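You operate a simulated robot arm through the tools that you are given. There is no shell and no other tool.

You run a simulated two-armed robot. Do the job below in one go: nothing can be reset, and whatever is moved stays where it is left.

Task
Load the yellow rubber block into the turn plate's pocket and turn the plate half a turn clockwise.
Fine: bring the pocket to the yellow pointer first; shut the upper drawer.

Only the result counts: the job must be done as asked and must still hold three seconds after the hand-in. Knocking over, shifting, dropping, spilling or breaking anything else fails it.

Robot
Two 7-joint arms with fingered hands on one trunk that stands fixed in place. Base frame: the origin is at the foot of the trunk, x ahead of it, y to its left, z up. Readings come in m, rad, newtons and seconds.
The left shoulder is at [0.072, 0.157, 1.334], the right one opposite. With the tool pointing down near the work surface each hand reaches from about 0.12 to 0.84 m from the base axis, measured 20 degrees to its own side. Payload 4 kg a hand.
The TCP of each hand is the grasp point between the finger pads, 0.03 m short of the fingertips. In the tool frame z runs along the fingers and y along their closing line. The gripper opens to 0.104 m. The gripper's body begins 0.035 m behind the TCP. The gripper is a hand of 3 fingers: y runs from the thumb to the fingers, the wrist lies at [-0.015, -0.104, -0.178] in the tool frame, and closing takes about 1.5 s.
Orientation is that of the tool frame in the base frame, as a unit quaternion [w, x, y, z]. With the fingers straight down and the wrist toward the robot, the tool's x, y and z point along [0, 1, 0], [1, 0, 0] and [0, 0, -1] of the base frame.

Tools
- The arms move only by the tool step_arm. It takes "left_moves", "right_moves" or both (then of equal length, played together; a hand with none holds still); each is one flat list of numbers, 6 for each row, row after row: the shift along the base's x, y, z in m, then the turn, a rotation vector about the base's x, y, z in degrees. In form: [tx, ty, tz, wx, wy, wz, tx, ty, tz, wx, wy, wz, ...]. A call has 1 to 20 rows; each row is the pose to reach, as a shift and turn from the pose commanded when the call began. "left_gripper" and "right_gripper" are, for a hand that has rows, the finger opening in m, from 0 to 0.104, set as the call begins (left out, the last holds). Rows are played at 5 a second. More than 0.05 m and 0.15 rad between two rows, or a gripper value outside its range, and nothing of the call is played. Where a pose cannot be reached the arm comes as near as it can. A force on the tool above 60 N (or 10 N above the force at the start of the call, whichever is more), or a blocked arm, ends the call early, and 0.2 s more pass. Each finger travels about 0.153 m/s and halts on what it meets, pressing with about 27 N; the grip force reading is that of the motor and also rises with nothing between the fingers. The clock runs only during rows and for 0.2 s after the last one: add rows that repeat a pose to give the fingers time. The reply holds the time, the measured pose of the TCP, the force on the tool along the base axes, the opening and the grip force, in the units named above and with some noise, with the torque about the TCP (base axes, N m) and any sound that the robot's microphone picked up, and new pictures: "views" is both (left out), scene, wrist or none (wrist: the cameras of the hands that moved).
- Cameras (640 x 400 px; columns grow to the right, rows downward): "scene" is now at [0.1281, 0.0461, 1.5581]; the picture's right is [0.50, -0.87, 0.00], its down [-0.52, -0.30, -0.80] and it looks along [0.69, 0.40, -0.61] (base axes); focal length 301 px, centre (320, 200). "left" rides on the left gripper at [-0.064, -0.094, -0.117] in its tool frame; the picture's right is [-0.72, -0.33, 0.61], its down [0.64, -0.65, 0.40] and it looks along [0.27, 0.68, 0.68] (tool axes); focal length 238 px, centre (320, 200). "right" rides on the right gripper at [0.064, -0.094, -0.117] in its tool frame; the picture's right is [-0.72, 0.33, -0.61], its down [-0.64, -0.65, 0.40] and it looks along [-0.27, 0.68, 0.68] (tool axes); focal length 238 px, centre (320, 200). There is no depth. A picture from a camera that has moved, and an enlarged one, comes with that camera's place and axes in the base frame and with its lens.
- slide_trunk(by): slides the trunk up (or, below 0, down) by that many m; the arms and the scene camera ride with it, the base frame stays. It gives what a move gives, with no picture.
- set_grasp(shape, hand): the hand has 3 fingers and takes this shape, open, in about a second: jaw (thumb against the fingers, like two jaws); tri (thumb and two fingers); tip (a fingertip pinch); poke (one finger out to press); point (the index stretched); flat (the hand flat); cup (the hand cupped); fist (a fist). The gripper value then closes the fingers along that shape, each until it touches; the sizes above hold for jaw. It gives what a move gives, with no picture.
- turn_head(pan, tilt): turns the head with the scene camera to pan (to the left, within 1.501 rad either way) and tilt (down, from -0.506 to 1.204), counted from straight ahead of the robot. It gives what a move gives, and a new picture of the scene camera.
- zoom(camera, box): a new picture of the part [left, top, right, bottom] of that camera's present view, enlarged. It takes no simulated time.
- sign_off(): hands the job in; it is judged then, once.

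Places have to be worked out from the pictures, the camera data and where the tool is seen. Open the grippers and draw the arms clear of the work before you hand the job in, unless the task says otherwise.

The tools are called after "Emit:" by a JSON object that holds its "op" and its "data". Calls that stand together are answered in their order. step_arm: Moves the arms, as the interface text tells. Its arguments: {"type":"object","properties":{"left_moves":{"type":"array","items":{"type":"number"}},"left_gripper":{"type":"number"},"right_moves":{"type":"array","items":{"type":"number"}},"right_gripper":{"type":"number"},"views":{"type":"string","enum":["both","scene","wrist","none"]}},"required":[]} The other tools are called the same way: slide_trunk (by) slides the trunk up or down; set_grasp (shape, hand) gives the hand a shape; turn_head (pan, tilt) turns the head that bears the scene camera; zoom (camera, box) takes an enlarged picture of a part of a camera's view; sign_off () hands the job in.

At the start:

```text
time_s: 0.0
left_eef_pos: [0.4093, 0.4557, 1.3358]
left_tcp_rot: [0.0, 0.707, 0.707, -0.002]
left_force: [-0.3, 0.0, 0.0]
left_moment: [0.01, 0.0, 0.0]
left_width: 0.1037
left_finger_force: 0.1
left_shape: jaw
right_eef_pos: [0.4428, 0.0133, 1.3945]
right_tcp_rot: [-0.001, 0.707, 0.707, -0.001]
right_force: [0.6, -0.1, -0.5]
right_moment: [-0.04, 0.01, -0.02]
right_width: 0.1036
right_finger_force: 0.2
right_shape: jaw
trunk travel left (down, up): [-0.75, 0.19]
head pan, tilt: [0.525, 0.649]
```

scene: 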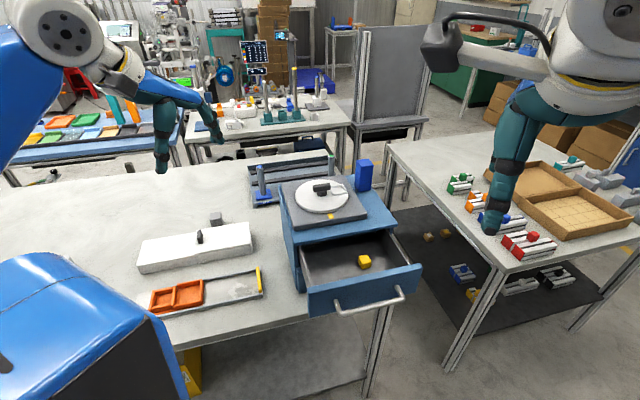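
right: 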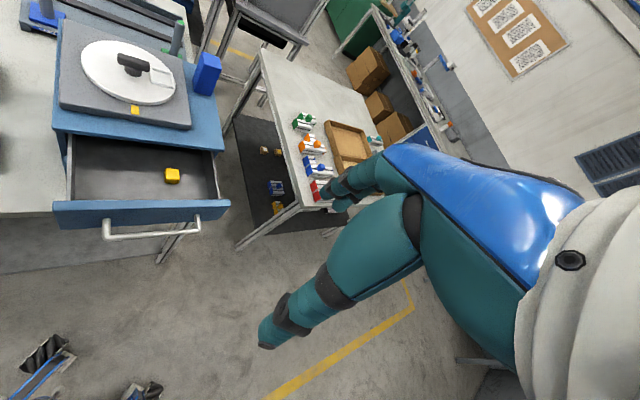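
left: 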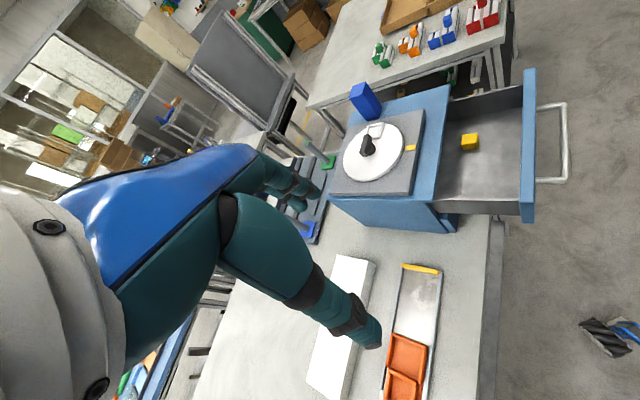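

The scene shows a drawer cabinet with a turn plate on top, and the yellow block in the open upper drawer. I will zoom in on the plate and the drawer to work out their geometry.

Emit:
{"op": "zoom", "data": {"camera": "scene", "box": [260, 140, 440, 320]}}

Emit:
{"op": "zoom", "data": {"camera": "right", "box": [30, 0, 250, 250]}}

Emit:
{"op": "zoom", "data": {"camera": "left", "box": [320, 60, 580, 260]}}

```text
2.22 times, centred on (350, 230) of scene
camera zoom: at [0.1281, 0.0461, 1.5581], right [0.5, -0.87, 0.0], down [-0.52, -0.3, -0.8], along [0.69, 0.4, -0.61], focal length 670 px, centre (253, 133)
```

zoom: 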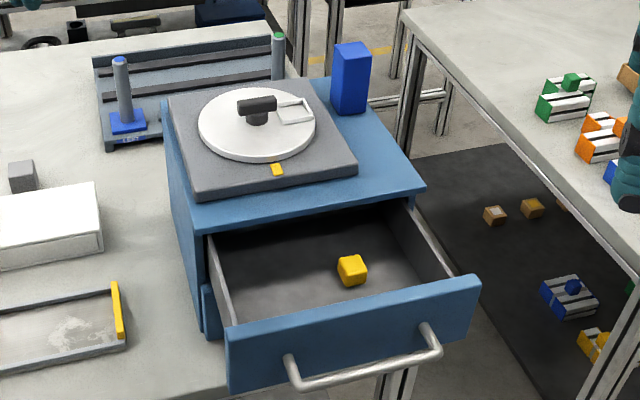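

```text
1.60 times, centred on (140, 125) of right
camera zoom: at [0.3483, 0.0787, 1.5116], right [0.33, -0.72, 0.61], down [-0.65, -0.64, -0.4], along [0.68, -0.27, -0.68], focal length 381 px, centre (608, 320)
```

zoom: 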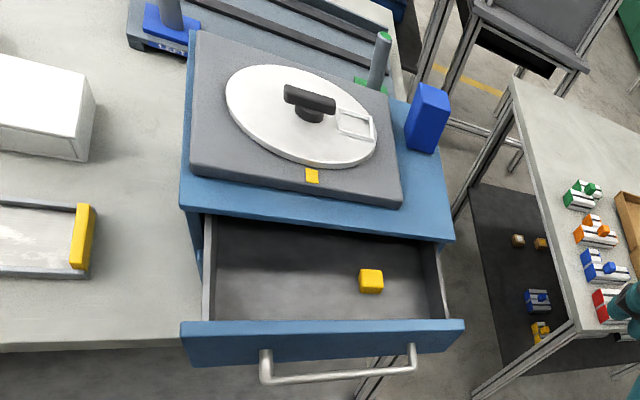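

```text
2.00 times, centred on (450, 160) of left
camera zoom: at [0.315, 0.3922, 1.4546], right [-0.33, -0.72, -0.61], down [-0.65, 0.64, -0.4], along [0.68, 0.27, -0.68], focal length 477 px, centre (60, 280)
```

zoom: 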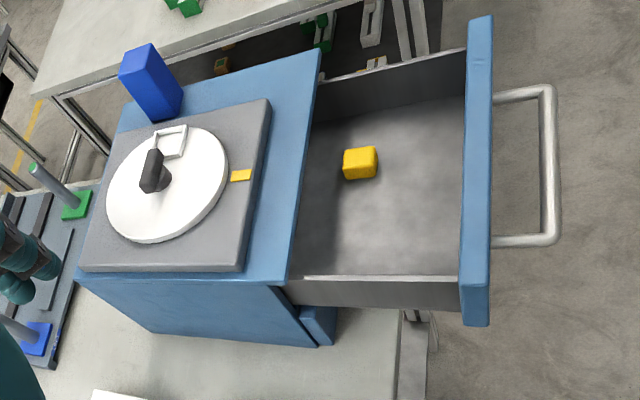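

Triangulating, I put the disc centre near (0.71, 0.38, 1.07), the pocket at about -40° from it, the pointer at about -132°, and the block near (0.648, 0.213, 0.947). I'll zoom in tighter to sharpen these.

Emit:
{"op": "zoom", "data": {"camera": "scene", "box": [280, 170, 376, 230]}}

Emit:
{"op": "zoom", "data": {"camera": "right", "box": [60, 20, 220, 120]}}

Emit:
{"op": "zoom", "data": {"camera": "left", "box": [320, 90, 448, 170]}}

Emit:
{"op": "zoom", "data": {"camera": "left", "box": [420, 70, 580, 230]}}

Emit:
{"op": "zoom", "data": {"camera": "right", "box": [40, 120, 240, 245]}}

Emit:
{"op": "zoom", "data": {"camera": "scene", "box": [270, 220, 430, 320]}}

```text
6.67 times, centred on (328, 200) of scene
camera zoom: at [0.1281, 0.0461, 1.5581], right [0.5, -0.87, 0.0], down [-0.52, -0.3, -0.8], along [0.69, 0.4, -0.61], focal length 2009 px, centre (267, 200)
```

zoom: 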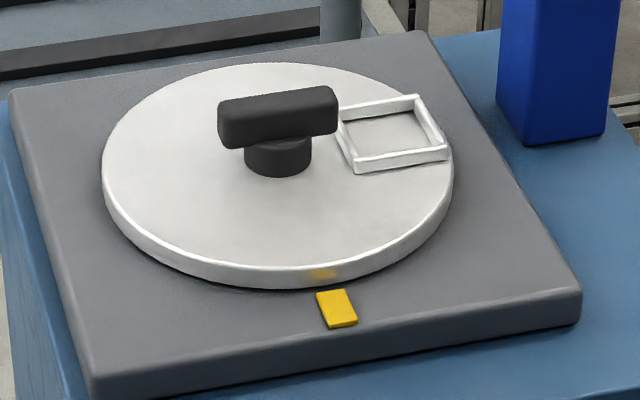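

```text
4.00 times, centred on (140, 70) of right
camera zoom: at [0.3483, 0.0787, 1.5116], right [0.33, -0.72, 0.61], down [-0.65, -0.64, -0.4], along [0.68, -0.27, -0.68], focal length 953 px, centre (1040, 720)
```

zoom: 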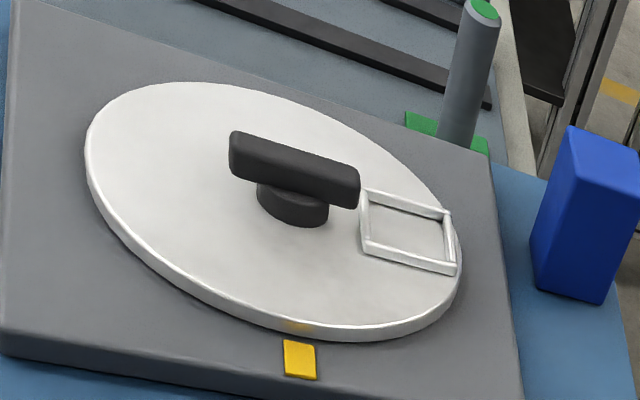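

```text
5.00 times, centred on (384, 130) of left
camera zoom: at [0.315, 0.3922, 1.4546], right [-0.33, -0.72, -0.61], down [-0.65, 0.64, -0.4], along [0.68, 0.27, -0.68], focal length 1192 px, centre (0, 550)
```

zoom: 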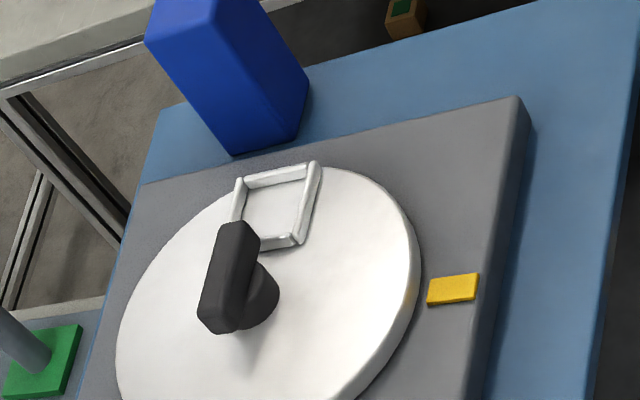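

```text
2.50 times, centred on (500, 150) of left
camera zoom: at [0.315, 0.3922, 1.4546], right [-0.33, -0.72, -0.61], down [-0.65, 0.64, -0.4], along [0.68, 0.27, -0.68], focal length 596 px, centre (-130, 325)
```

zoom: 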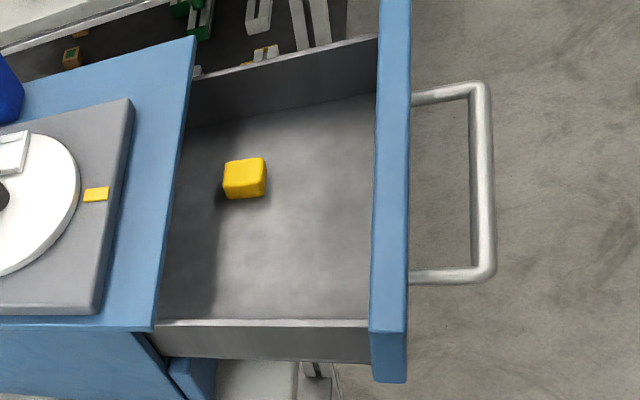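

```text
3.20 times, centred on (140, 182) of right
camera zoom: at [0.3483, 0.0787, 1.5116], right [0.33, -0.72, 0.61], down [-0.65, -0.64, -0.4], along [0.68, -0.27, -0.68], focal length 763 px, centre (896, 256)
```

zoom: 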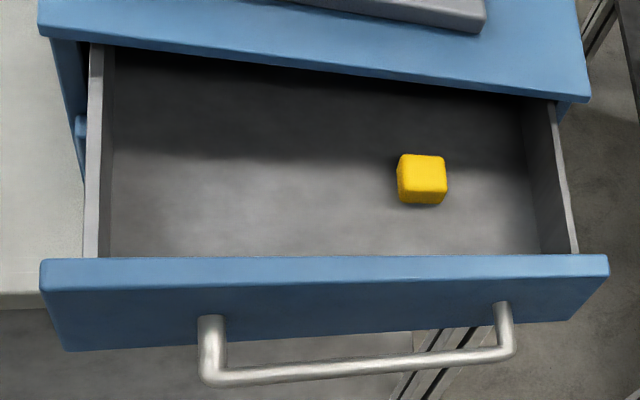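

```text
4.00 times, centred on (350, 270) of scene
camera zoom: at [0.1281, 0.0461, 1.5581], right [0.5, -0.87, 0.0], down [-0.52, -0.3, -0.8], along [0.69, 0.4, -0.61], focal length 1205 px, centre (200, -80)
```

zoom: 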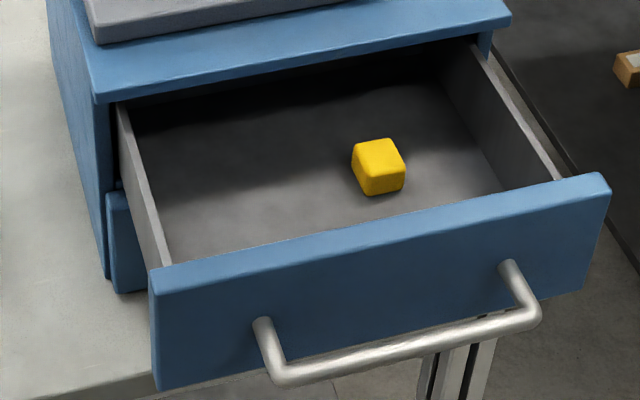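

The disc centre refines to about (0.720, 0.384, 1.062). The knob bar and pocket lie along -45° and the pointer at -135°, so the pocket needs a 90° clockwise turn to reach the pointer. I'll bring the left hand above the knob, yawed +45° to straddle the bar.

Emit:
{"op": "step_arm", "data": {"left_moves": [0.039, -0.009, -0.017, 0, 0, 5.6, 0.078, -0.018, -0.034, 0, 0, 11.2, 0.117, -0.027, -0.051, 0, 0, 16.9, 0.156, -0.036, -0.068, 0, 0, 22.5, 0.195, -0.045, -0.085, 0, 0, 28.1, 0.234, -0.054, -0.102, 0, 0, 33.7, 0.273, -0.063, -0.119, 0, 0, 39.4, 0.311, -0.072, -0.136, 0, 0, 45, 0.311, -0.072, -0.136, 0, 0, 45], "left_gripper": 0.104}}

```text
time_s: 2.0
left_eef_pos: [0.7195, 0.3808, 1.2021]
left_tcp_rot: [-0.001, 0.382, 0.924, 0.0]
left_force: [0.0, 0.1, -0.6]
left_moment: [0.02, -0.02, 0.03]
left_width: 0.1038
left_finger_force: 0.2
left_shape: jaw
right_eef_pos: [0.4414, 0.0119, 1.3957]
right_tcp_rot: [0.0, 0.708, 0.707, 0.0]
right_force: [0.3, 0.0, 1.4]
right_moment: [-0.03, 0.05, 0.02]
right_width: 0.1037
right_finger_force: 0.1
right_shape: jaw
trunk travel left (down, up): [-0.75, 0.19]
head pan, tilt: [0.525, 0.649]
camera scene: at [0.13, 0.0445, 1.558], right [0.5, -0.87, 0.0], down [-0.53, -0.3, -0.8], along [0.69, 0.4, -0.61], focal length 301 px, centre (320, 200)
camera left: at [0.6981, 0.2704, 1.319], right [0.28, -0.74, -0.61], down [-0.91, -0.01, -0.4], along [0.29, 0.67, -0.68], focal length 238 px, centre (320, 200)
```

scene: 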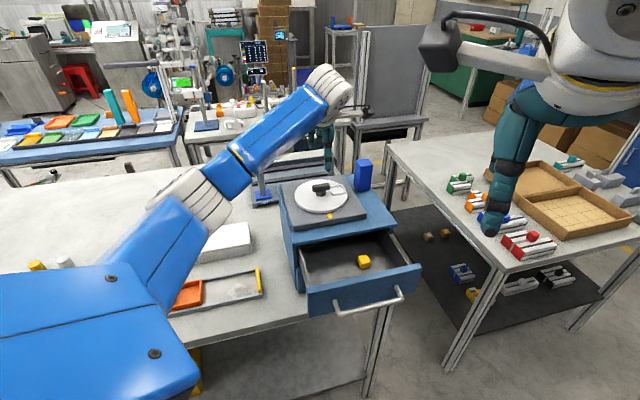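
left: 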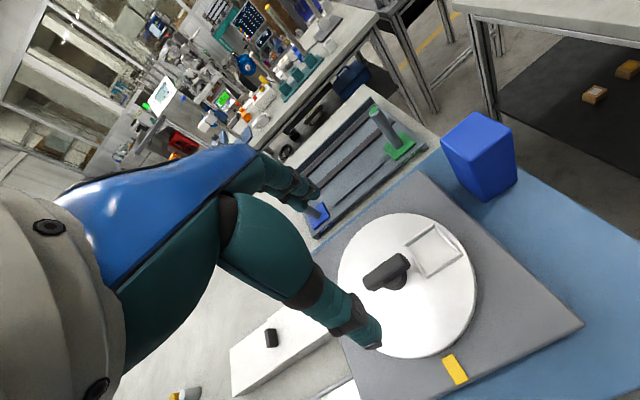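

The hand is centred above the knob; from this view the post comes out at about (0.716, 0.384), which agrees with my estimate. I'll descend so the fingertips stay about 8 mm above the disc, with the fingers on either side of the bar.

Emit:
{"op": "step_arm", "data": {"left_moves": [-0.001, 0.001, -0.035, 0, 0, 0, -0.001, 0.001, -0.07, 0, 0, 0, -0.001, 0.001, -0.1, 0, 0, 0, -0.001, 0.001, -0.1, 0, 0, 0]}}

Emit:
{"op": "zoom", "data": {"camera": "left", "box": [240, 120, 560, 400]}}

Emit:
{"op": "zoom", "data": {"camera": "scene", "box": [260, 120, 400, 240]}}

```text
time_s: 3.0
left_eef_pos: [0.7169, 0.3834, 1.1005]
left_tcp_rot: [-0.001, 0.382, 0.924, 0.001]
left_force: [-0.6, 0.6, -0.1]
left_moment: [0.0, 0.04, 0.02]
left_width: 0.1037
left_finger_force: 0.0
left_shape: jaw
right_eef_pos: [0.441, 0.0124, 1.3948]
right_tcp_rot: [0.001, 0.707, 0.708, 0.0]
right_force: [-0.7, 0.2, 0.6]
right_moment: [0.0, 0.01, -0.02]
right_width: 0.1036
right_finger_force: 0.0
right_shape: jaw
trunk travel left (down, up): [-0.75, 0.19]
head pan, tilt: [0.525, 0.649]
camera scene: at [0.1292, 0.0451, 1.558], right [0.5, -0.87, 0.0], down [-0.52, -0.3, -0.8], along [0.69, 0.4, -0.61], focal length 301 px, centre (320, 200)
camera left: at [0.6967, 0.2727, 1.2186], right [0.28, -0.74, -0.61], down [-0.91, -0.01, -0.4], along [0.29, 0.67, -0.68], focal length 238 px, centre (320, 200)
```

scene: 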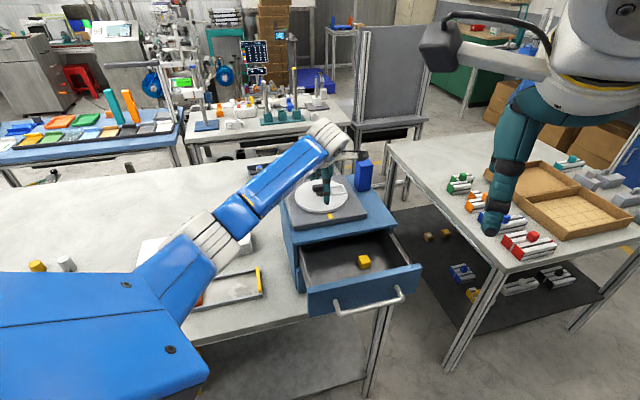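
left: 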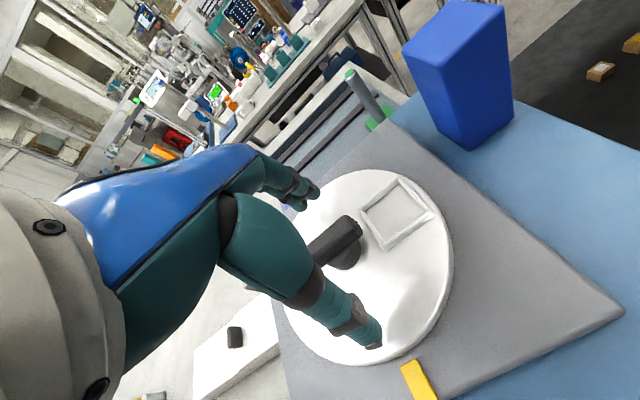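

```text
1.43 times, centred on (400, 260) of left
camera zoom: at [0.6967, 0.2727, 1.2186], right [0.28, -0.74, -0.61], down [-0.91, -0.01, -0.4], along [0.29, 0.67, -0.68], focal length 340 px, centre (206, 114)
```

zoom: 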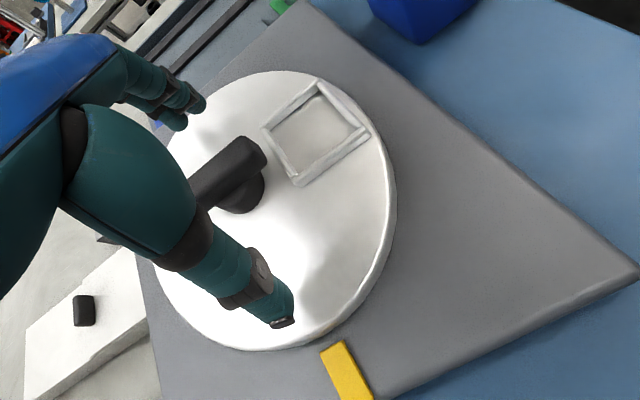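

```text
3.33 times, centred on (330, 180) of scene
camera zoom: at [0.1292, 0.0451, 1.558], right [0.5, -0.87, 0.0], down [-0.52, -0.3, -0.8], along [0.69, 0.4, -0.61], focal length 1004 px, centre (287, 267)
```

zoom: 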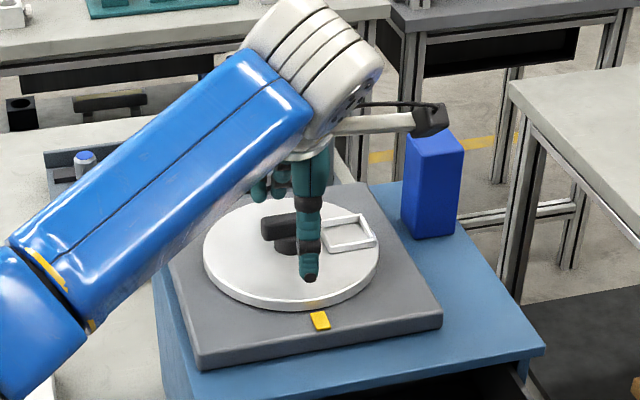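

The thumb and fingers are on either side of the bar and nothing is in contact. I'll close the gripper on the knob.

Emit:
{"op": "step_arm", "data": {"left_moves": [0, 0, 0, 0, 0, 0, 0, 0, 0, 0, 0, 0, 0, 0, 0, 0, 0, 0, 0, 0, 0, 0, 0, 0, 0, 0, 0, 0, 0, 0, 0, 0, 0, 0, 0, 0, 0, 0, 0, 0, 0, 0, 0, 0, 0, 0, 0, 0], "left_gripper": 0.0, "views": "wrist"}}

Emit:
{"op": "zoom", "data": {"camera": "scene", "box": [280, 150, 376, 230]}}

```text
time_s: 4.8
left_eef_pos: [0.7181, 0.3839, 1.1022]
left_tcp_rot: [0.001, 0.383, 0.924, 0.001]
left_force: [3.7, 2.2, 8.9]
left_moment: [0.17, -0.32, -0.01]
left_width: 0.0156
left_finger_force: 27.0
left_shape: jaw
right_eef_pos: [0.4404, 0.0127, 1.3943]
right_tcp_rot: [-0.001, 0.707, 0.707, -0.001]
right_force: [0.2, 0.6, 0.8]
right_moment: [-0.02, -0.01, 0.0]
right_width: 0.1036
right_finger_force: 0.1
right_shape: jaw
trunk travel left (down, up): [-0.75, 0.19]
head pan, tilt: [0.525, 0.649]
camera left: at [0.6965, 0.2721, 1.22], right [0.28, -0.74, -0.61], down [-0.91, -0.01, -0.41], along [0.29, 0.67, -0.68], focal length 238 px, centre (320, 200)
```

left: 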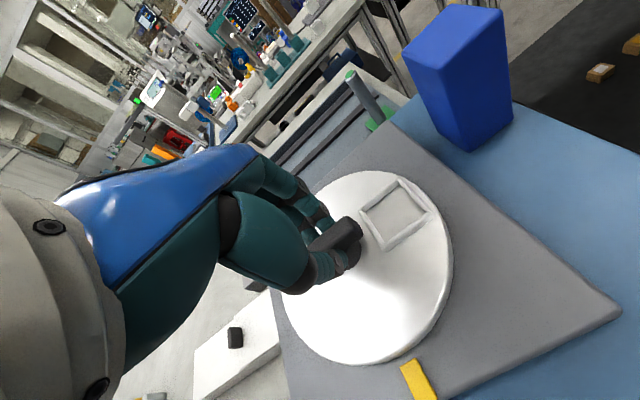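

```text
5.00 times, centred on (328, 190) of scene
camera zoom: at [0.1283, 0.0444, 1.5582], right [0.5, -0.87, 0.0], down [-0.52, -0.3, -0.8], along [0.69, 0.4, -0.61], focal length 1507 px, centre (280, 250)
```

zoom: 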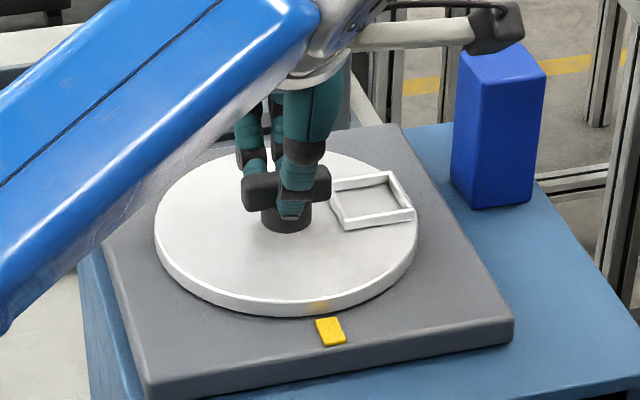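

The bar is gripped, with the opening at 15.6 mm. I'll turn it clockwise (negative about z) 30° first to check how the plate responds.

Emit:
{"op": "step_arm", "data": {"left_moves": [0, 0, 0, 0, 0, -6, 0, 0, 0, 0, 0, -12, 0, 0, 0, 0, 0, -18, 0, 0, 0, 0, 0, -24, 0, 0, 0, 0, 0, -30], "views": "wrist"}}

Emit:
{"op": "zoom", "data": {"camera": "scene", "box": [280, 150, 376, 230]}}

```text
time_s: 6.0
left_eef_pos: [0.7156, 0.3868, 1.1028]
left_tcp_rot: [0.002, 0.609, 0.793, 0.002]
left_force: [1.4, 14.9, 16.8]
left_moment: [0.49, -0.4, 0.29]
left_width: 0.0144
left_finger_force: 26.9
left_shape: jaw
right_eef_pos: [0.439, 0.0165, 1.396]
right_tcp_rot: [0.001, 0.707, 0.707, 0.0]
right_force: [0.9, -0.2, 0.0]
right_moment: [0.0, 0.01, 0.04]
right_width: 0.1033
right_finger_force: 0.0
right_shape: jaw
trunk travel left (down, up): [-0.75, 0.19]
head pan, tilt: [0.525, 0.649]
camera left: at [0.6409, 0.3017, 1.2202], right [-0.13, -0.78, -0.61], down [-0.79, 0.45, -0.41], along [0.59, 0.44, -0.68], focal length 238 px, centre (320, 200)
```

left: 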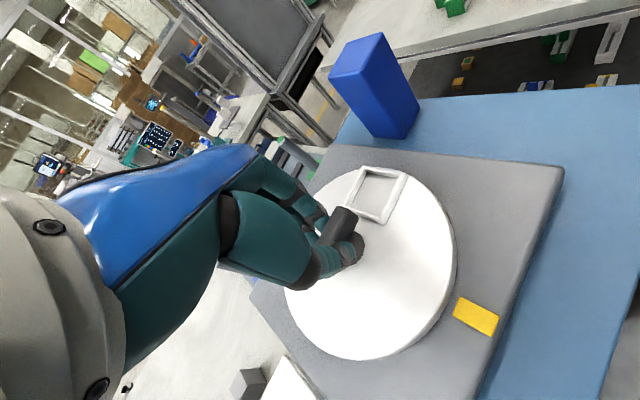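

```text
5.00 times, centred on (328, 190) of scene
camera zoom: at [0.1248, 0.0509, 1.5584], right [0.5, -0.87, 0.0], down [-0.52, -0.31, -0.8], along [0.69, 0.4, -0.61], focal length 1507 px, centre (280, 250)
```

zoom: 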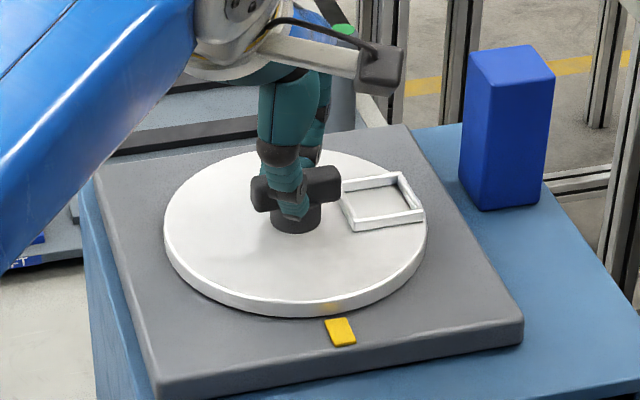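

The plate has not moved: the fingers pivoted around the bar, so the grip torque (about 0.3 N m) is too low for the plate's friction. I'll let go, rise, and push the bar sideways at its end instead, which gives a longer lever.

Emit:
{"op": "step_arm", "data": {"left_moves": [0, 0, 0, 0, 0, 0, 0, 0, 0, 0, 0, 0, 0, 0, 0, 0, 0, 0, 0, 0, 0, 0, 0, 0, 0, 0, 0.04, 0, 0, 0, 0, 0, 0.08, 0, 0, 0, 0, 0, 0.11, 0, 0, 0], "left_gripper": 0.104, "views": "none"}}

Emit:
{"op": "set_grasp", "data": {"hand": "left", "shape": "poke"}}

Emit:
{"op": "zoom", "data": {"camera": "left", "box": [200, 120, 480, 400]}}

Emit:
{"op": "zoom", "data": {"camera": "scene", "box": [260, 80, 400, 240]}}

```text
time_s: 7.6
left_eef_pos: [0.7179, 0.3824, 1.2121]
left_tcp_rot: [0.0, 0.608, 0.794, 0.0]
left_force: [-0.3, 0.1, 0.0]
left_moment: [0.0, -0.01, -0.02]
left_width: 0.1034
left_finger_force: 0.1
left_shape: jaw
right_eef_pos: [0.4403, 0.0114, 1.3954]
right_tcp_rot: [-0.001, 0.707, 0.707, 0.001]
right_force: [0.3, 0.2, 0.6]
right_moment: [0.0, -0.05, 0.02]
right_width: 0.1038
right_finger_force: 0.0
right_shape: jaw
trunk travel left (down, up): [-0.75, 0.19]
head pan, tilt: [0.525, 0.649]
```

```text
time_s: 8.5
left_eef_pos: [0.7183, 0.3841, 1.2105]
left_tcp_rot: [-0.001, 0.609, 0.793, 0.0]
left_force: [0.1, -0.5, 0.5]
left_moment: [0.0, -0.02, -0.02]
left_width: 0.0004
left_finger_force: 0.1
left_shape: poke
right_eef_pos: [0.4405, 0.0133, 1.3945]
right_tcp_rot: [0.0, 0.707, 0.707, 0.0]
right_force: [-0.6, 0.1, -0.1]
right_moment: [0.02, 0.0, -0.03]
right_width: 0.1034
right_finger_force: 0.0
right_shape: jaw
trunk travel left (down, up): [-0.75, 0.19]
head pan, tilt: [0.525, 0.649]
```

```text
1.43 times, centred on (340, 260) of left
camera zoom: at [0.6439, 0.2977, 1.3283], right [-0.13, -0.78, -0.61], down [-0.8, 0.45, -0.4], along [0.59, 0.44, -0.68], focal length 340 px, centre (291, 114)
```

zoom: 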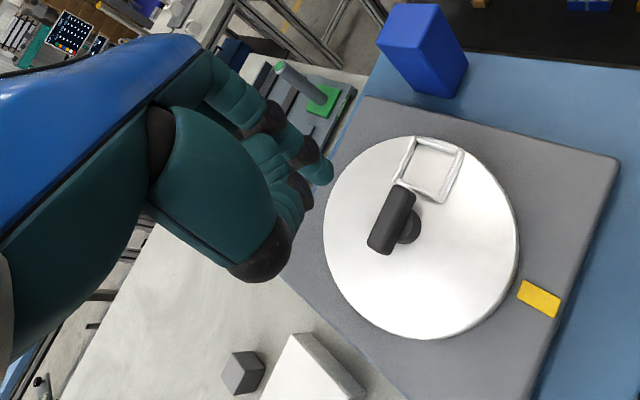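

```text
2.50 times, centred on (330, 160) of scene
camera zoom: at [0.1296, 0.0444, 1.558], right [0.5, -0.87, 0.0], down [-0.53, -0.3, -0.8], along [0.69, 0.4, -0.61], focal length 753 px, centre (295, 300)
```

zoom: 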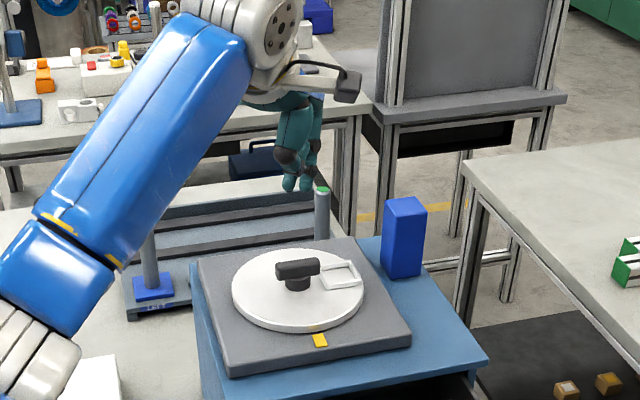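

The hand is now in poke shape, with the tip apparently close to the TCP axis. I'll zoom in on the fingertip before using it.

Emit:
{"op": "zoom", "data": {"camera": "scene", "box": [300, 100, 350, 170]}}

Emit:
{"op": "zoom", "data": {"camera": "left", "box": [280, 160, 400, 320]}}

Emit:
{"op": "zoom", "data": {"camera": "right", "box": [0, 0, 240, 150]}}

```text
5.71 times, centred on (325, 135) of scene
camera zoom: at [0.1296, 0.0444, 1.558], right [0.5, -0.87, 0.0], down [-0.53, -0.3, -0.8], along [0.69, 0.4, -0.61], focal length 1722 px, centre (291, 571)
```

zoom: 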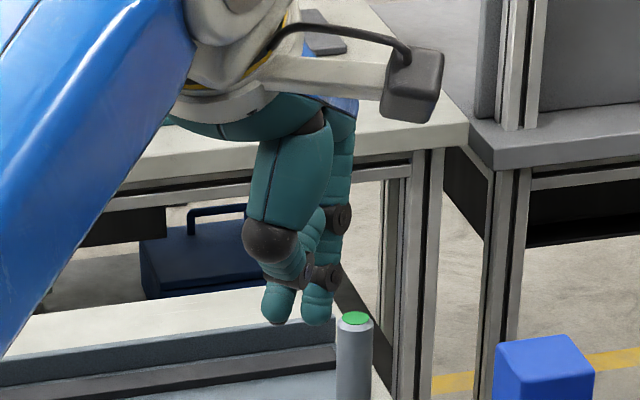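

```text
2.50 times, centred on (340, 240) of left
camera zoom: at [0.6439, 0.2977, 1.3283], right [-0.13, -0.78, -0.61], down [-0.8, 0.45, -0.4], along [0.59, 0.44, -0.68], focal length 596 px, centre (270, 100)
```

zoom: 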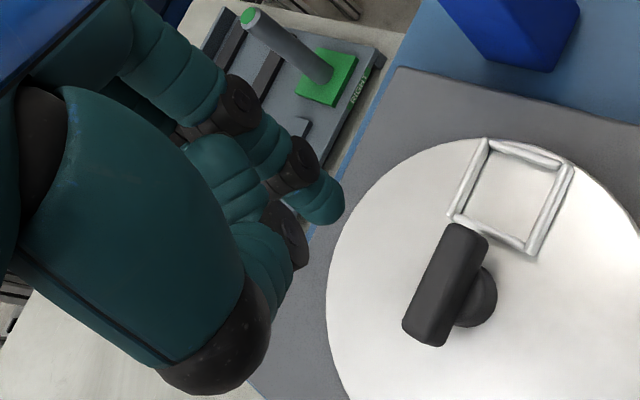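

```text
2.67 times, centred on (120, 75) of right
camera zoom: at [0.3471, 0.0769, 1.5119], right [0.33, -0.72, 0.61], down [-0.65, -0.64, -0.4], along [0.68, -0.27, -0.68], focal length 636 px, centre (853, 533)
```

zoom: 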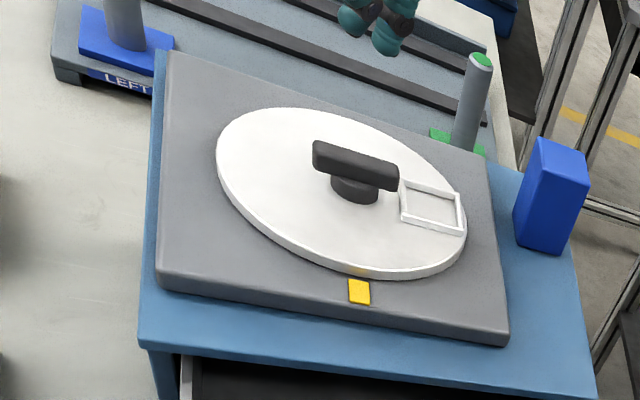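

In poke shape two fingertips stay side by side at the TCP, roughly 34 × 16 mm. I'll yaw to +90° and come down on the trailing side of the bar's free end (away from the pocket), ready to push clockwise.

Emit:
{"op": "step_arm", "data": {"left_moves": [-0.0044, -0.0018, 0, 0, 0, 7.5, -0.0088, -0.0036, 0, 0, 0, 15, -0.0132, -0.0054, 0, 0, 0, 22.5, -0.0176, -0.0072, 0, 0, 0, 30, -0.022, -0.009, 0, 0, 0, 37.5, -0.0264, -0.0108, 0, 0, 0, 45, -0.0308, -0.0126, 0, 0, 0, 52.5, -0.0352, -0.0144, 0, 0, 0, 60, -0.0396, -0.0162, 0, 0, 0, 67.5, -0.044, -0.018, 0, 0, 0, 75, -0.044, -0.018, -0.04, 0, 0, 75, -0.044, -0.018, -0.08, 0, 0, 75], "views": "wrist"}}

Emit:
{"op": "zoom", "data": {"camera": "scene", "box": [260, 120, 400, 240]}}

Emit:
{"op": "zoom", "data": {"camera": "right", "box": [40, 0, 200, 120]}}

```text
time_s: 11.1
left_eef_pos: [0.6745, 0.3655, 1.1282]
left_tcp_rot: [0.0, -0.001, 1.0, 0.001]
left_force: [-0.4, 0.4, 0.2]
left_moment: [0.0, -0.02, 0.04]
left_width: 0.0
left_finger_force: 0.0
left_shape: poke
right_eef_pos: [0.4426, 0.0135, 1.3955]
right_tcp_rot: [-0.001, 0.707, 0.707, 0.0]
right_force: [0.5, -0.1, 0.8]
right_moment: [0.0, -0.02, -0.03]
right_width: 0.1036
right_finger_force: 0.1
right_shape: jaw
trunk travel left (down, up): [-0.75, 0.19]
head pan, tilt: [0.525, 0.649]
camera left: at [0.7386, 0.2723, 1.2466], right [0.72, -0.33, -0.62], down [-0.64, -0.65, -0.4], along [-0.27, 0.68, -0.68], focal length 238 px, centre (320, 200)
```

left: 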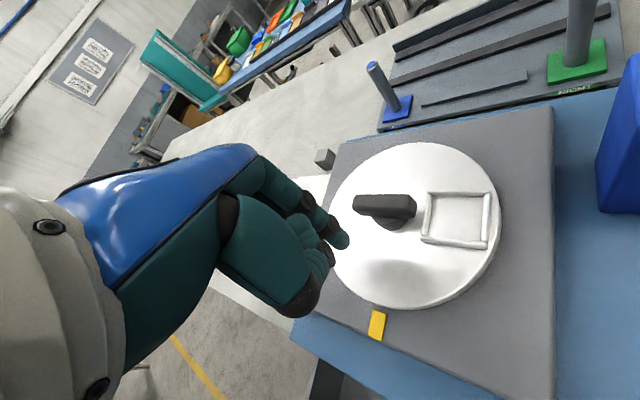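

```text
3.33 times, centred on (330, 180) of scene
camera zoom: at [0.1307, 0.0453, 1.5579], right [0.5, -0.87, 0.0], down [-0.53, -0.3, -0.79], along [0.69, 0.4, -0.61], focal length 1004 px, centre (287, 267)
```

zoom: 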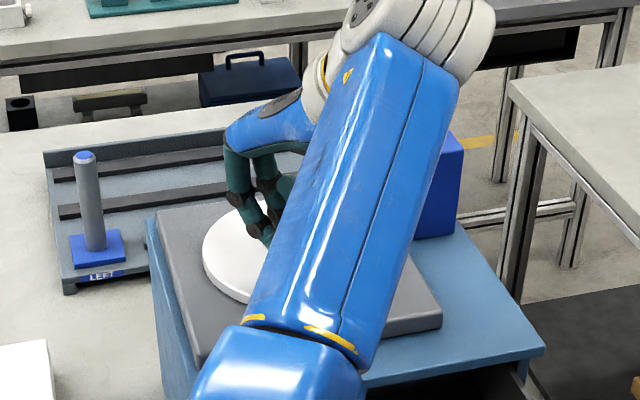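

```text
3.33 times, centred on (120, 60) of right
camera zoom: at [0.348, 0.0778, 1.5117], right [0.33, -0.72, 0.61], down [-0.65, -0.64, -0.4], along [0.68, -0.27, -0.68], focal length 794 px, centre (987, 667)
```

zoom: 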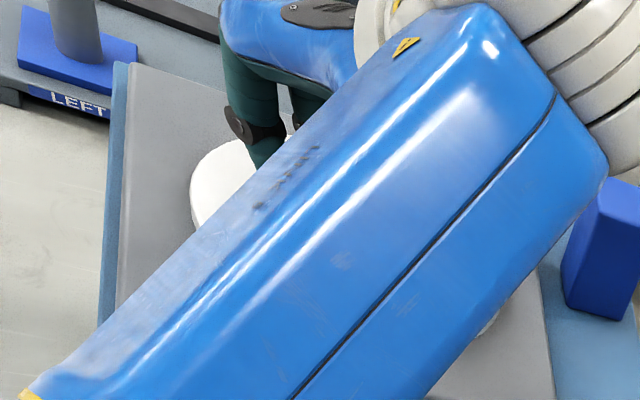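

The hand is at yaw +90° beside the bar's free end. I'll lower to bar height, touch the bar, and orbit the first 30° clockwise to see whether the plate turns.

Emit:
{"op": "step_arm", "data": {"left_moves": [-0.005, 0.005, -0.016, 0, 0, 0, -0.005, 0.005, -0.032, 0, 0, 0, 0.002, 0.012, -0.032, 0, 0, 0, 0.0082, 0.018, -0.032, 0, 0, 0, 0.0092, 0.0238, -0.032, 0, 0, -5, 0.011, 0.0294, -0.032, 0, 0, -10, 0.0137, 0.0345, -0.032, 0, 0, -15], "views": "wrist"}}

Emit:
{"op": "zoom", "data": {"camera": "left", "box": [280, 120, 560, 340]}}

```text
time_s: 12.7
left_eef_pos: [0.6839, 0.3958, 1.1041]
left_tcp_rot: [0.0, 0.132, 0.991, 0.001]
left_force: [-13.6, -12.5, 7.0]
left_moment: [-0.13, 0.07, -0.13]
left_width: 0.0
left_finger_force: 0.0
left_shape: poke
right_eef_pos: [0.4361, 0.0095, 1.3967]
right_tcp_rot: [0.0, 0.707, 0.707, 0.002]
right_force: [0.3, -0.2, 0.7]
right_moment: [0.02, -0.02, -0.03]
right_width: 0.1038
right_finger_force: 0.1
right_shape: jaw
trunk travel left (down, up): [-0.75, 0.19]
head pan, tilt: [0.525, 0.649]
camera left: at [0.7217, 0.2878, 1.2208], right [0.61, -0.5, -0.61], down [-0.79, -0.46, -0.41], along [-0.08, 0.73, -0.68], focal length 238 px, centre (320, 200)
```

left: 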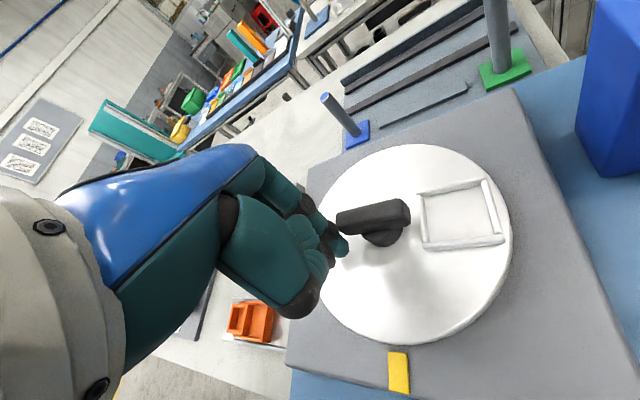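

```text
1.82 times, centred on (420, 230) of left
camera zoom: at [0.7217, 0.2878, 1.2208], right [0.61, -0.5, -0.61], down [-0.79, -0.46, -0.41], along [-0.08, 0.73, -0.68], focal length 433 px, centre (138, 146)
```

zoom: 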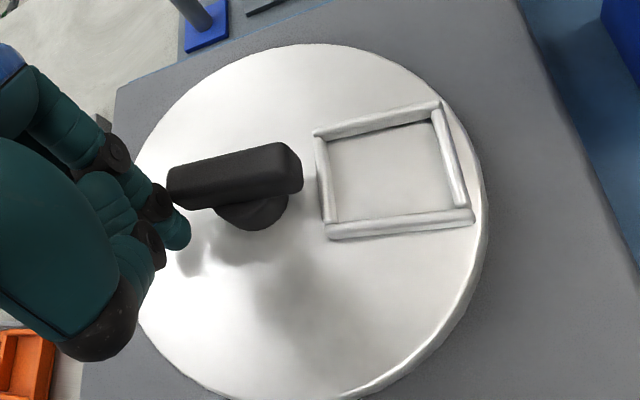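

The bar is pushing back with about 18 N (roughly 0.4 N m) and the pocket still reads about -46°, so the plate has not broken loose. I'll raise the push gradually and watch for motion, including any sliding of the base.

Emit:
{"op": "step_arm", "data": {"left_moves": [0.003, -0.001, 0, 0, 0, 0, 0.005, 0.001, 0, 0, 0, 0, 0.007, 0.003, 0, 0, 0, 0, 0.009, 0.005, 0, 0, 0, 0], "views": "wrist"}}

Emit:
{"op": "zoom", "data": {"camera": "left", "box": [280, 120, 560, 340]}}

```text
time_s: 13.7
left_eef_pos: [0.6887, 0.3968, 1.1073]
left_tcp_rot: [0.002, 0.13, 0.991, 0.002]
left_force: [-29.7, -18.0, 8.0]
left_moment: [-0.31, 0.35, -0.25]
left_width: 0.0001
left_finger_force: 0.0
left_shape: poke
right_eef_pos: [0.432, 0.0037, 1.3989]
right_tcp_rot: [0.0, 0.708, 0.706, 0.004]
right_force: [0.0, 0.1, -0.1]
right_moment: [-0.01, 0.02, 0.03]
right_width: 0.1037
right_finger_force: 0.0
right_shape: jaw
trunk travel left (down, up): [-0.75, 0.19]
head pan, tilt: [0.525, 0.649]
camera left: at [0.7264, 0.2892, 1.2247], right [0.61, -0.5, -0.61], down [-0.79, -0.46, -0.41], along [-0.08, 0.73, -0.68], focal length 238 px, centre (320, 200)
```

left: 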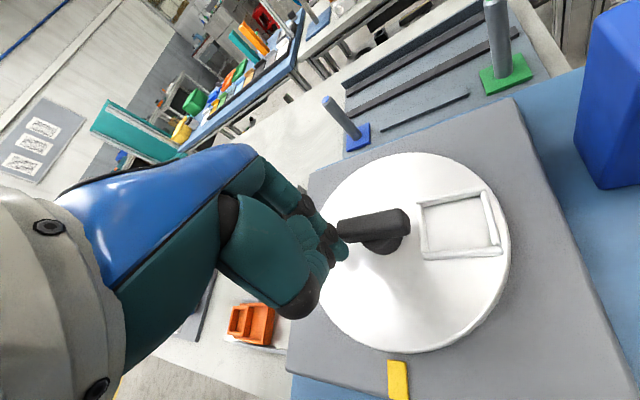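

```text
1.82 times, centred on (420, 230) of left
camera zoom: at [0.7264, 0.2892, 1.2247], right [0.61, -0.5, -0.61], down [-0.79, -0.46, -0.41], along [-0.08, 0.73, -0.68], focal length 433 px, centre (138, 146)
```

zoom: 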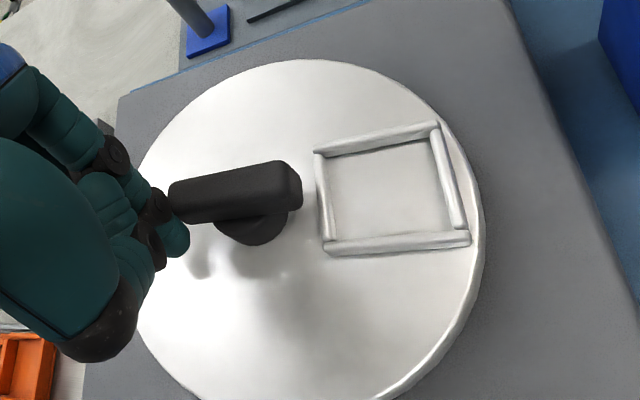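

At about 35 N (roughly 0.7 N m) there is still no rotation, and neither the plate nor its base has shifted. I'll push a little harder on the bar end, in small steps below the force cut-off.

Emit:
{"op": "step_arm", "data": {"left_moves": [0.001, 0.003, -0.003, 0, 0, 0, 0.0025, 0.0045, -0.003, 0, 0, 0, 0.004, 0.006, -0.003, 0, 0, 0, 0.0055, 0.0075, -0.003, 0, 0, 0], "views": "wrist"}}

Emit:
{"op": "zoom", "data": {"camera": "left", "box": [280, 120, 560, 340]}}

```text
time_s: 14.7
left_eef_pos: [0.693, 0.4015, 1.1051]
left_tcp_rot: [0.001, 0.13, 0.991, 0.003]
left_force: [-27.7, -28.7, 15.6]
left_moment: [-0.51, 0.28, -0.36]
left_width: 0.0
left_finger_force: 0.0
left_shape: poke
right_eef_pos: [0.4302, 0.0002, 1.3987]
right_tcp_rot: [0.0, 0.707, 0.707, 0.006]
right_force: [0.0, -0.5, 0.3]
right_moment: [0.01, -0.02, 0.02]
right_width: 0.1036
right_finger_force: 0.0
right_shape: jaw
trunk travel left (down, up): [-0.75, 0.19]
head pan, tilt: [0.525, 0.649]
camera left: at [0.7298, 0.2943, 1.2227], right [0.61, -0.5, -0.61], down [-0.79, -0.46, -0.41], along [-0.08, 0.73, -0.67], focal length 238 px, centre (320, 200)
```

left: 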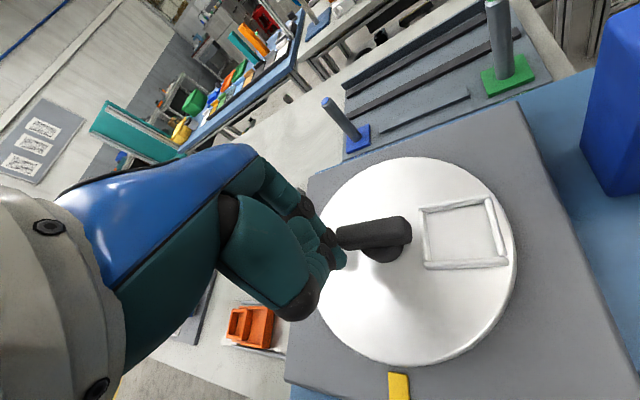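

```text
1.82 times, centred on (420, 230) of left
camera zoom: at [0.7298, 0.2943, 1.2227], right [0.61, -0.5, -0.61], down [-0.79, -0.46, -0.41], along [-0.08, 0.73, -0.67], focal length 433 px, centre (138, 146)
```

zoom: 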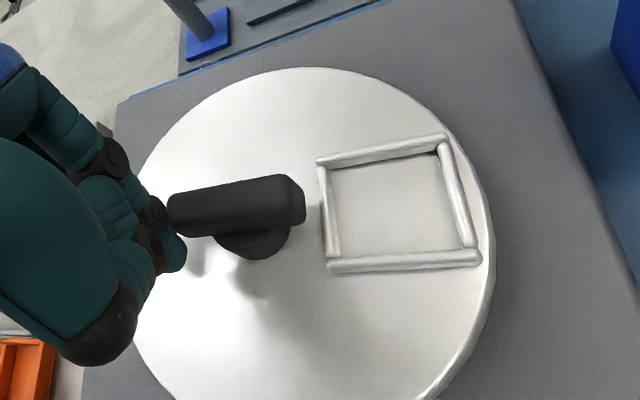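

The TCP moved 6 mm along the push, but the pocket is still at (0.754, 0.3465), so the finger is slipping around the bar's end rather than turning it. I'll look closely from the scene camera before changing method.

Emit:
{"op": "zoom", "data": {"camera": "scene", "box": [280, 150, 376, 230]}}

Emit:
{"op": "zoom", "data": {"camera": "left", "box": [310, 180, 430, 300]}}

```text
5.00 times, centred on (328, 190) of scene
camera zoom: at [0.1145, 0.0261, 1.5598], right [0.5, -0.87, -0.01], down [-0.52, -0.29, -0.8], along [0.69, 0.41, -0.59], focal length 1507 px, centre (280, 250)
```

zoom: 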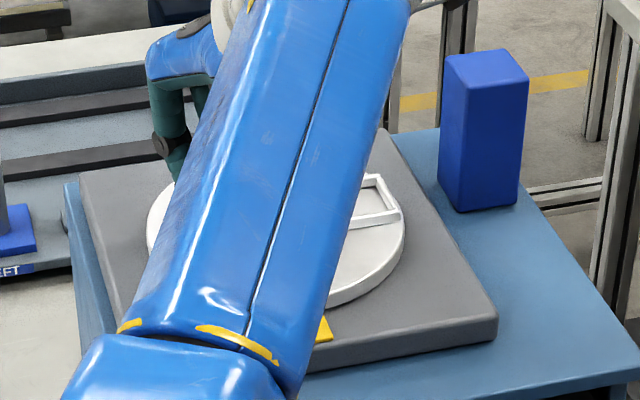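

```text
3.33 times, centred on (370, 240) of left
camera zoom: at [0.7298, 0.2943, 1.2227], right [0.61, -0.5, -0.61], down [-0.79, -0.46, -0.41], along [-0.08, 0.73, -0.67], focal length 794 px, centre (153, 67)
```

zoom: 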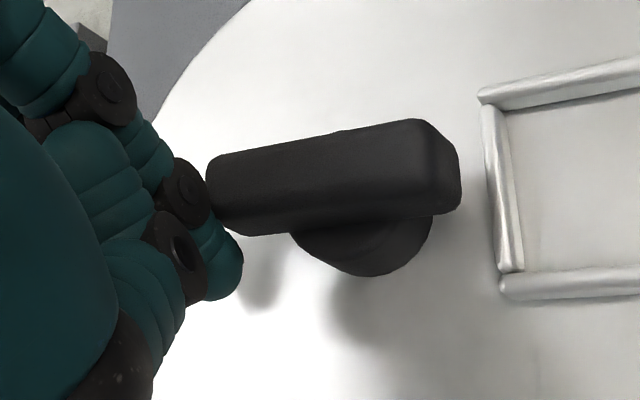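

The trunk sways under the load and the finger is only catching the bar's end corner, yet about 1 N m clockwise still did not turn the plate. I'll back off and test counter-clockwise with a longer lever, pushing on the pocket rim's front side at radius 0.055 m.

Emit:
{"op": "step_arm", "data": {"left_moves": [-0.015, -0.015, 0, 0, 0, 0, -0.025, -0.025, 0, 0, 0, 0, -0.025, -0.025, 0.04, 0, 0, 0, -0.02, -0.05, 0.065, 0, 0, 0, 0, -0.08, 0.065, 0, 0, 0, 0.018, -0.105, 0.065, 0, 0, 0, 0.018, -0.105, 0.03, 0, 0, 0, 0.018, -0.105, 0.0, 0, 0, 0, 0.018, -0.105, -0.004, 0, 0, 0], "views": "wrist"}}

Emit:
{"op": "zoom", "data": {"camera": "left", "box": [280, 120, 480, 320]}}

```text
time_s: 16.7
left_eef_pos: [0.7217, 0.303, 1.0928]
left_tcp_rot: [-0.001, 0.131, 0.991, 0.001]
left_force: [-0.9, -0.1, 0.4]
left_moment: [0.01, -0.01, 0.0]
left_width: 0.0
left_finger_force: 0.0
left_shape: poke
right_eef_pos: [0.4432, 0.0082, 1.3945]
right_tcp_rot: [-0.002, 0.707, 0.707, 0.001]
right_force: [-0.5, 0.8, 0.6]
right_moment: [0.02, -0.01, 0.02]
right_width: 0.1037
right_finger_force: 0.0
right_shape: jaw
trunk travel left (down, up): [-0.75, 0.19]
head pan, tilt: [0.525, 0.649]
camera left: at [0.7592, 0.1957, 1.2094], right [0.61, -0.5, -0.62], down [-0.79, -0.46, -0.4], along [-0.08, 0.73, -0.68], focal length 238 px, centre (320, 200)
```

left: 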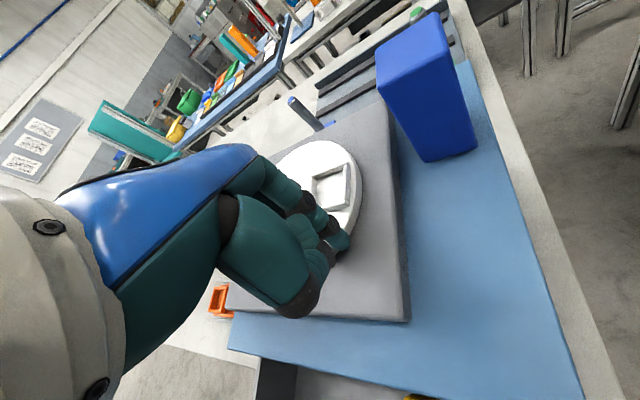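

```text
2.00 times, centred on (380, 220) of left
camera zoom: at [0.7592, 0.1957, 1.2094], right [0.61, -0.5, -0.62], down [-0.79, -0.46, -0.4], along [-0.08, 0.73, -0.68], focal length 477 px, centre (200, 160)
```

zoom: 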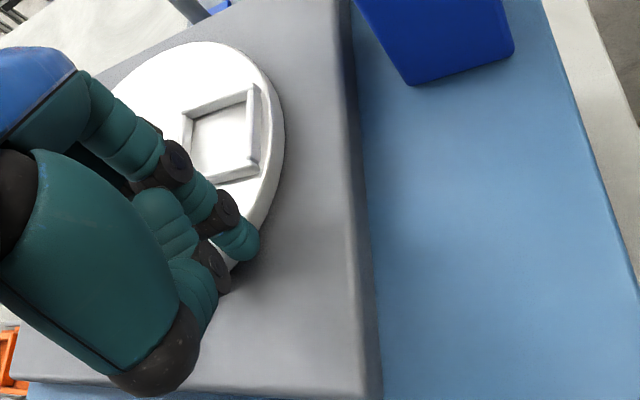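

The fingertip is just outside the disc, beside the front face of the pocket rim. I'll push gently towards the back (+45°, counter-clockwise) and see whether the plate gives.

Emit:
{"op": "step_arm", "data": {"left_moves": [0.005, 0.005, 0, 0, 0, 0, 0.01, 0.01, 0, 0, 0, 0, 0.0145, 0.0145, 0, 0, 0, 0, 0.0177, 0.0177, 0, 0, 0, 0, 0.0205, 0.0205, 0, 0, 0, 0], "views": "wrist"}}

Emit:
{"op": "zoom", "data": {"camera": "left", "box": [280, 120, 480, 320]}}

```text
time_s: 17.9
left_eef_pos: [0.7399, 0.3261, 1.0941]
left_tcp_rot: [0.001, 0.131, 0.991, 0.0]
left_force: [0.3, -1.3, 2.8]
left_moment: [-0.04, 0.0, -0.03]
left_width: 0.0
left_finger_force: 0.0
left_shape: poke
right_eef_pos: [0.4409, 0.0108, 1.3939]
right_tcp_rot: [-0.001, 0.707, 0.707, 0.001]
right_force: [-0.2, 1.4, -0.9]
right_moment: [0.0, -0.01, -0.01]
right_width: 0.1038
right_finger_force: 0.0
right_shape: jaw
trunk travel left (down, up): [-0.75, 0.19]
head pan, tilt: [0.525, 0.649]
camera left: at [0.7786, 0.2192, 1.2108], right [0.61, -0.5, -0.61], down [-0.79, -0.46, -0.4], along [-0.08, 0.73, -0.68], focal length 238 px, centre (320, 200)
```

left: 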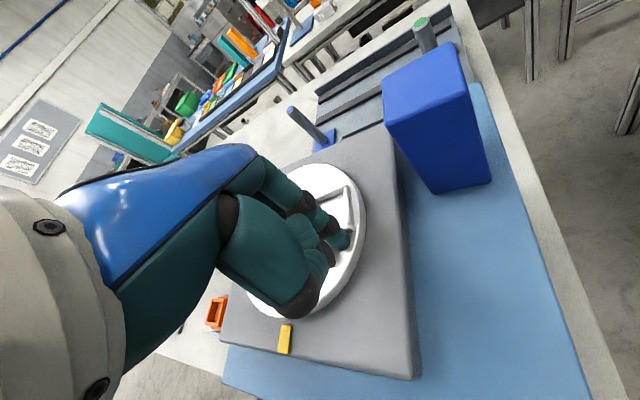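

```text
2.00 times, centred on (380, 220) of left
camera zoom: at [0.7786, 0.2192, 1.2108], right [0.61, -0.5, -0.61], down [-0.79, -0.46, -0.4], along [-0.08, 0.73, -0.68], focal length 477 px, centre (200, 160)
```

zoom: 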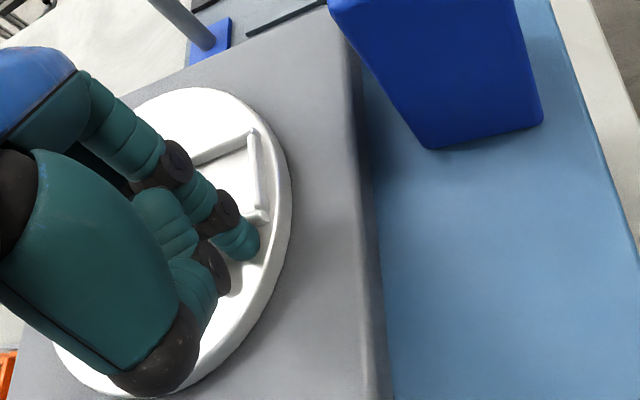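

The finger has reached the rim's front edge with little force so far. I'll push on in the same direction and watch the force and the rim.

Emit:
{"op": "step_arm", "data": {"left_moves": [0.0025, 0.0025, 0, 0, 0, 0, 0.005, 0.005, 0, 0, 0, 0, 0.0075, 0.0075, 0, 0, 0, 0, 0.01, 0.01, 0, 0, 0, 0], "views": "wrist"}}

Emit:
{"op": "zoom", "data": {"camera": "left", "box": [280, 120, 480, 320]}}

```text
time_s: 18.9
left_eef_pos: [0.7513, 0.3363, 1.0942]
left_tcp_rot: [0.0, 0.13, 0.991, 0.002]
left_force: [0.3, -1.6, 3.1]
left_moment: [-0.06, 0.04, 0.02]
left_width: 0.0
left_finger_force: 0.1
left_shape: poke
right_eef_pos: [0.4412, 0.0109, 1.3959]
right_tcp_rot: [0.0, 0.707, 0.708, 0.0]
right_force: [0.1, -0.1, 0.6]
right_moment: [0.0, 0.02, -0.03]
right_width: 0.1036
right_finger_force: 0.0
right_shape: jaw
trunk travel left (down, up): [-0.75, 0.19]
head pan, tilt: [0.525, 0.649]
camera left: at [0.7881, 0.2287, 1.2107], right [0.61, -0.5, -0.62], down [-0.79, -0.46, -0.4], along [-0.08, 0.73, -0.68], focal length 238 px, centre (320, 200)
```

left: 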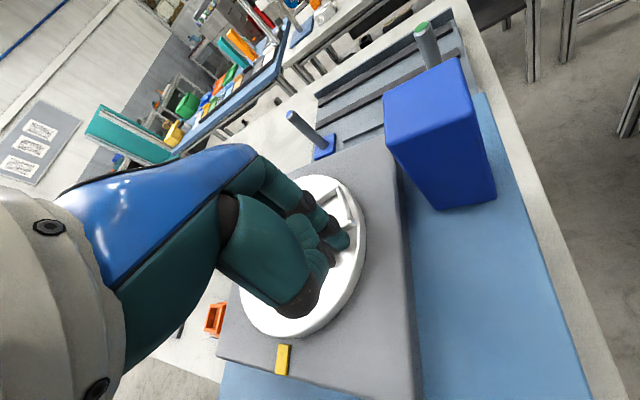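

```text
2.00 times, centred on (380, 220) of left
camera zoom: at [0.7881, 0.2287, 1.2107], right [0.61, -0.5, -0.62], down [-0.79, -0.46, -0.4], along [-0.08, 0.73, -0.68], focal length 477 px, centre (200, 160)
```

zoom: 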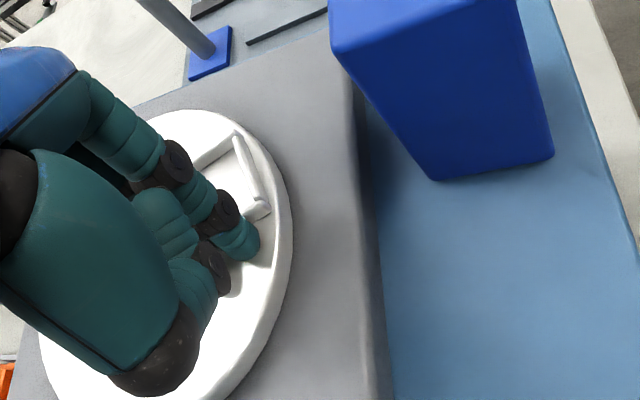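

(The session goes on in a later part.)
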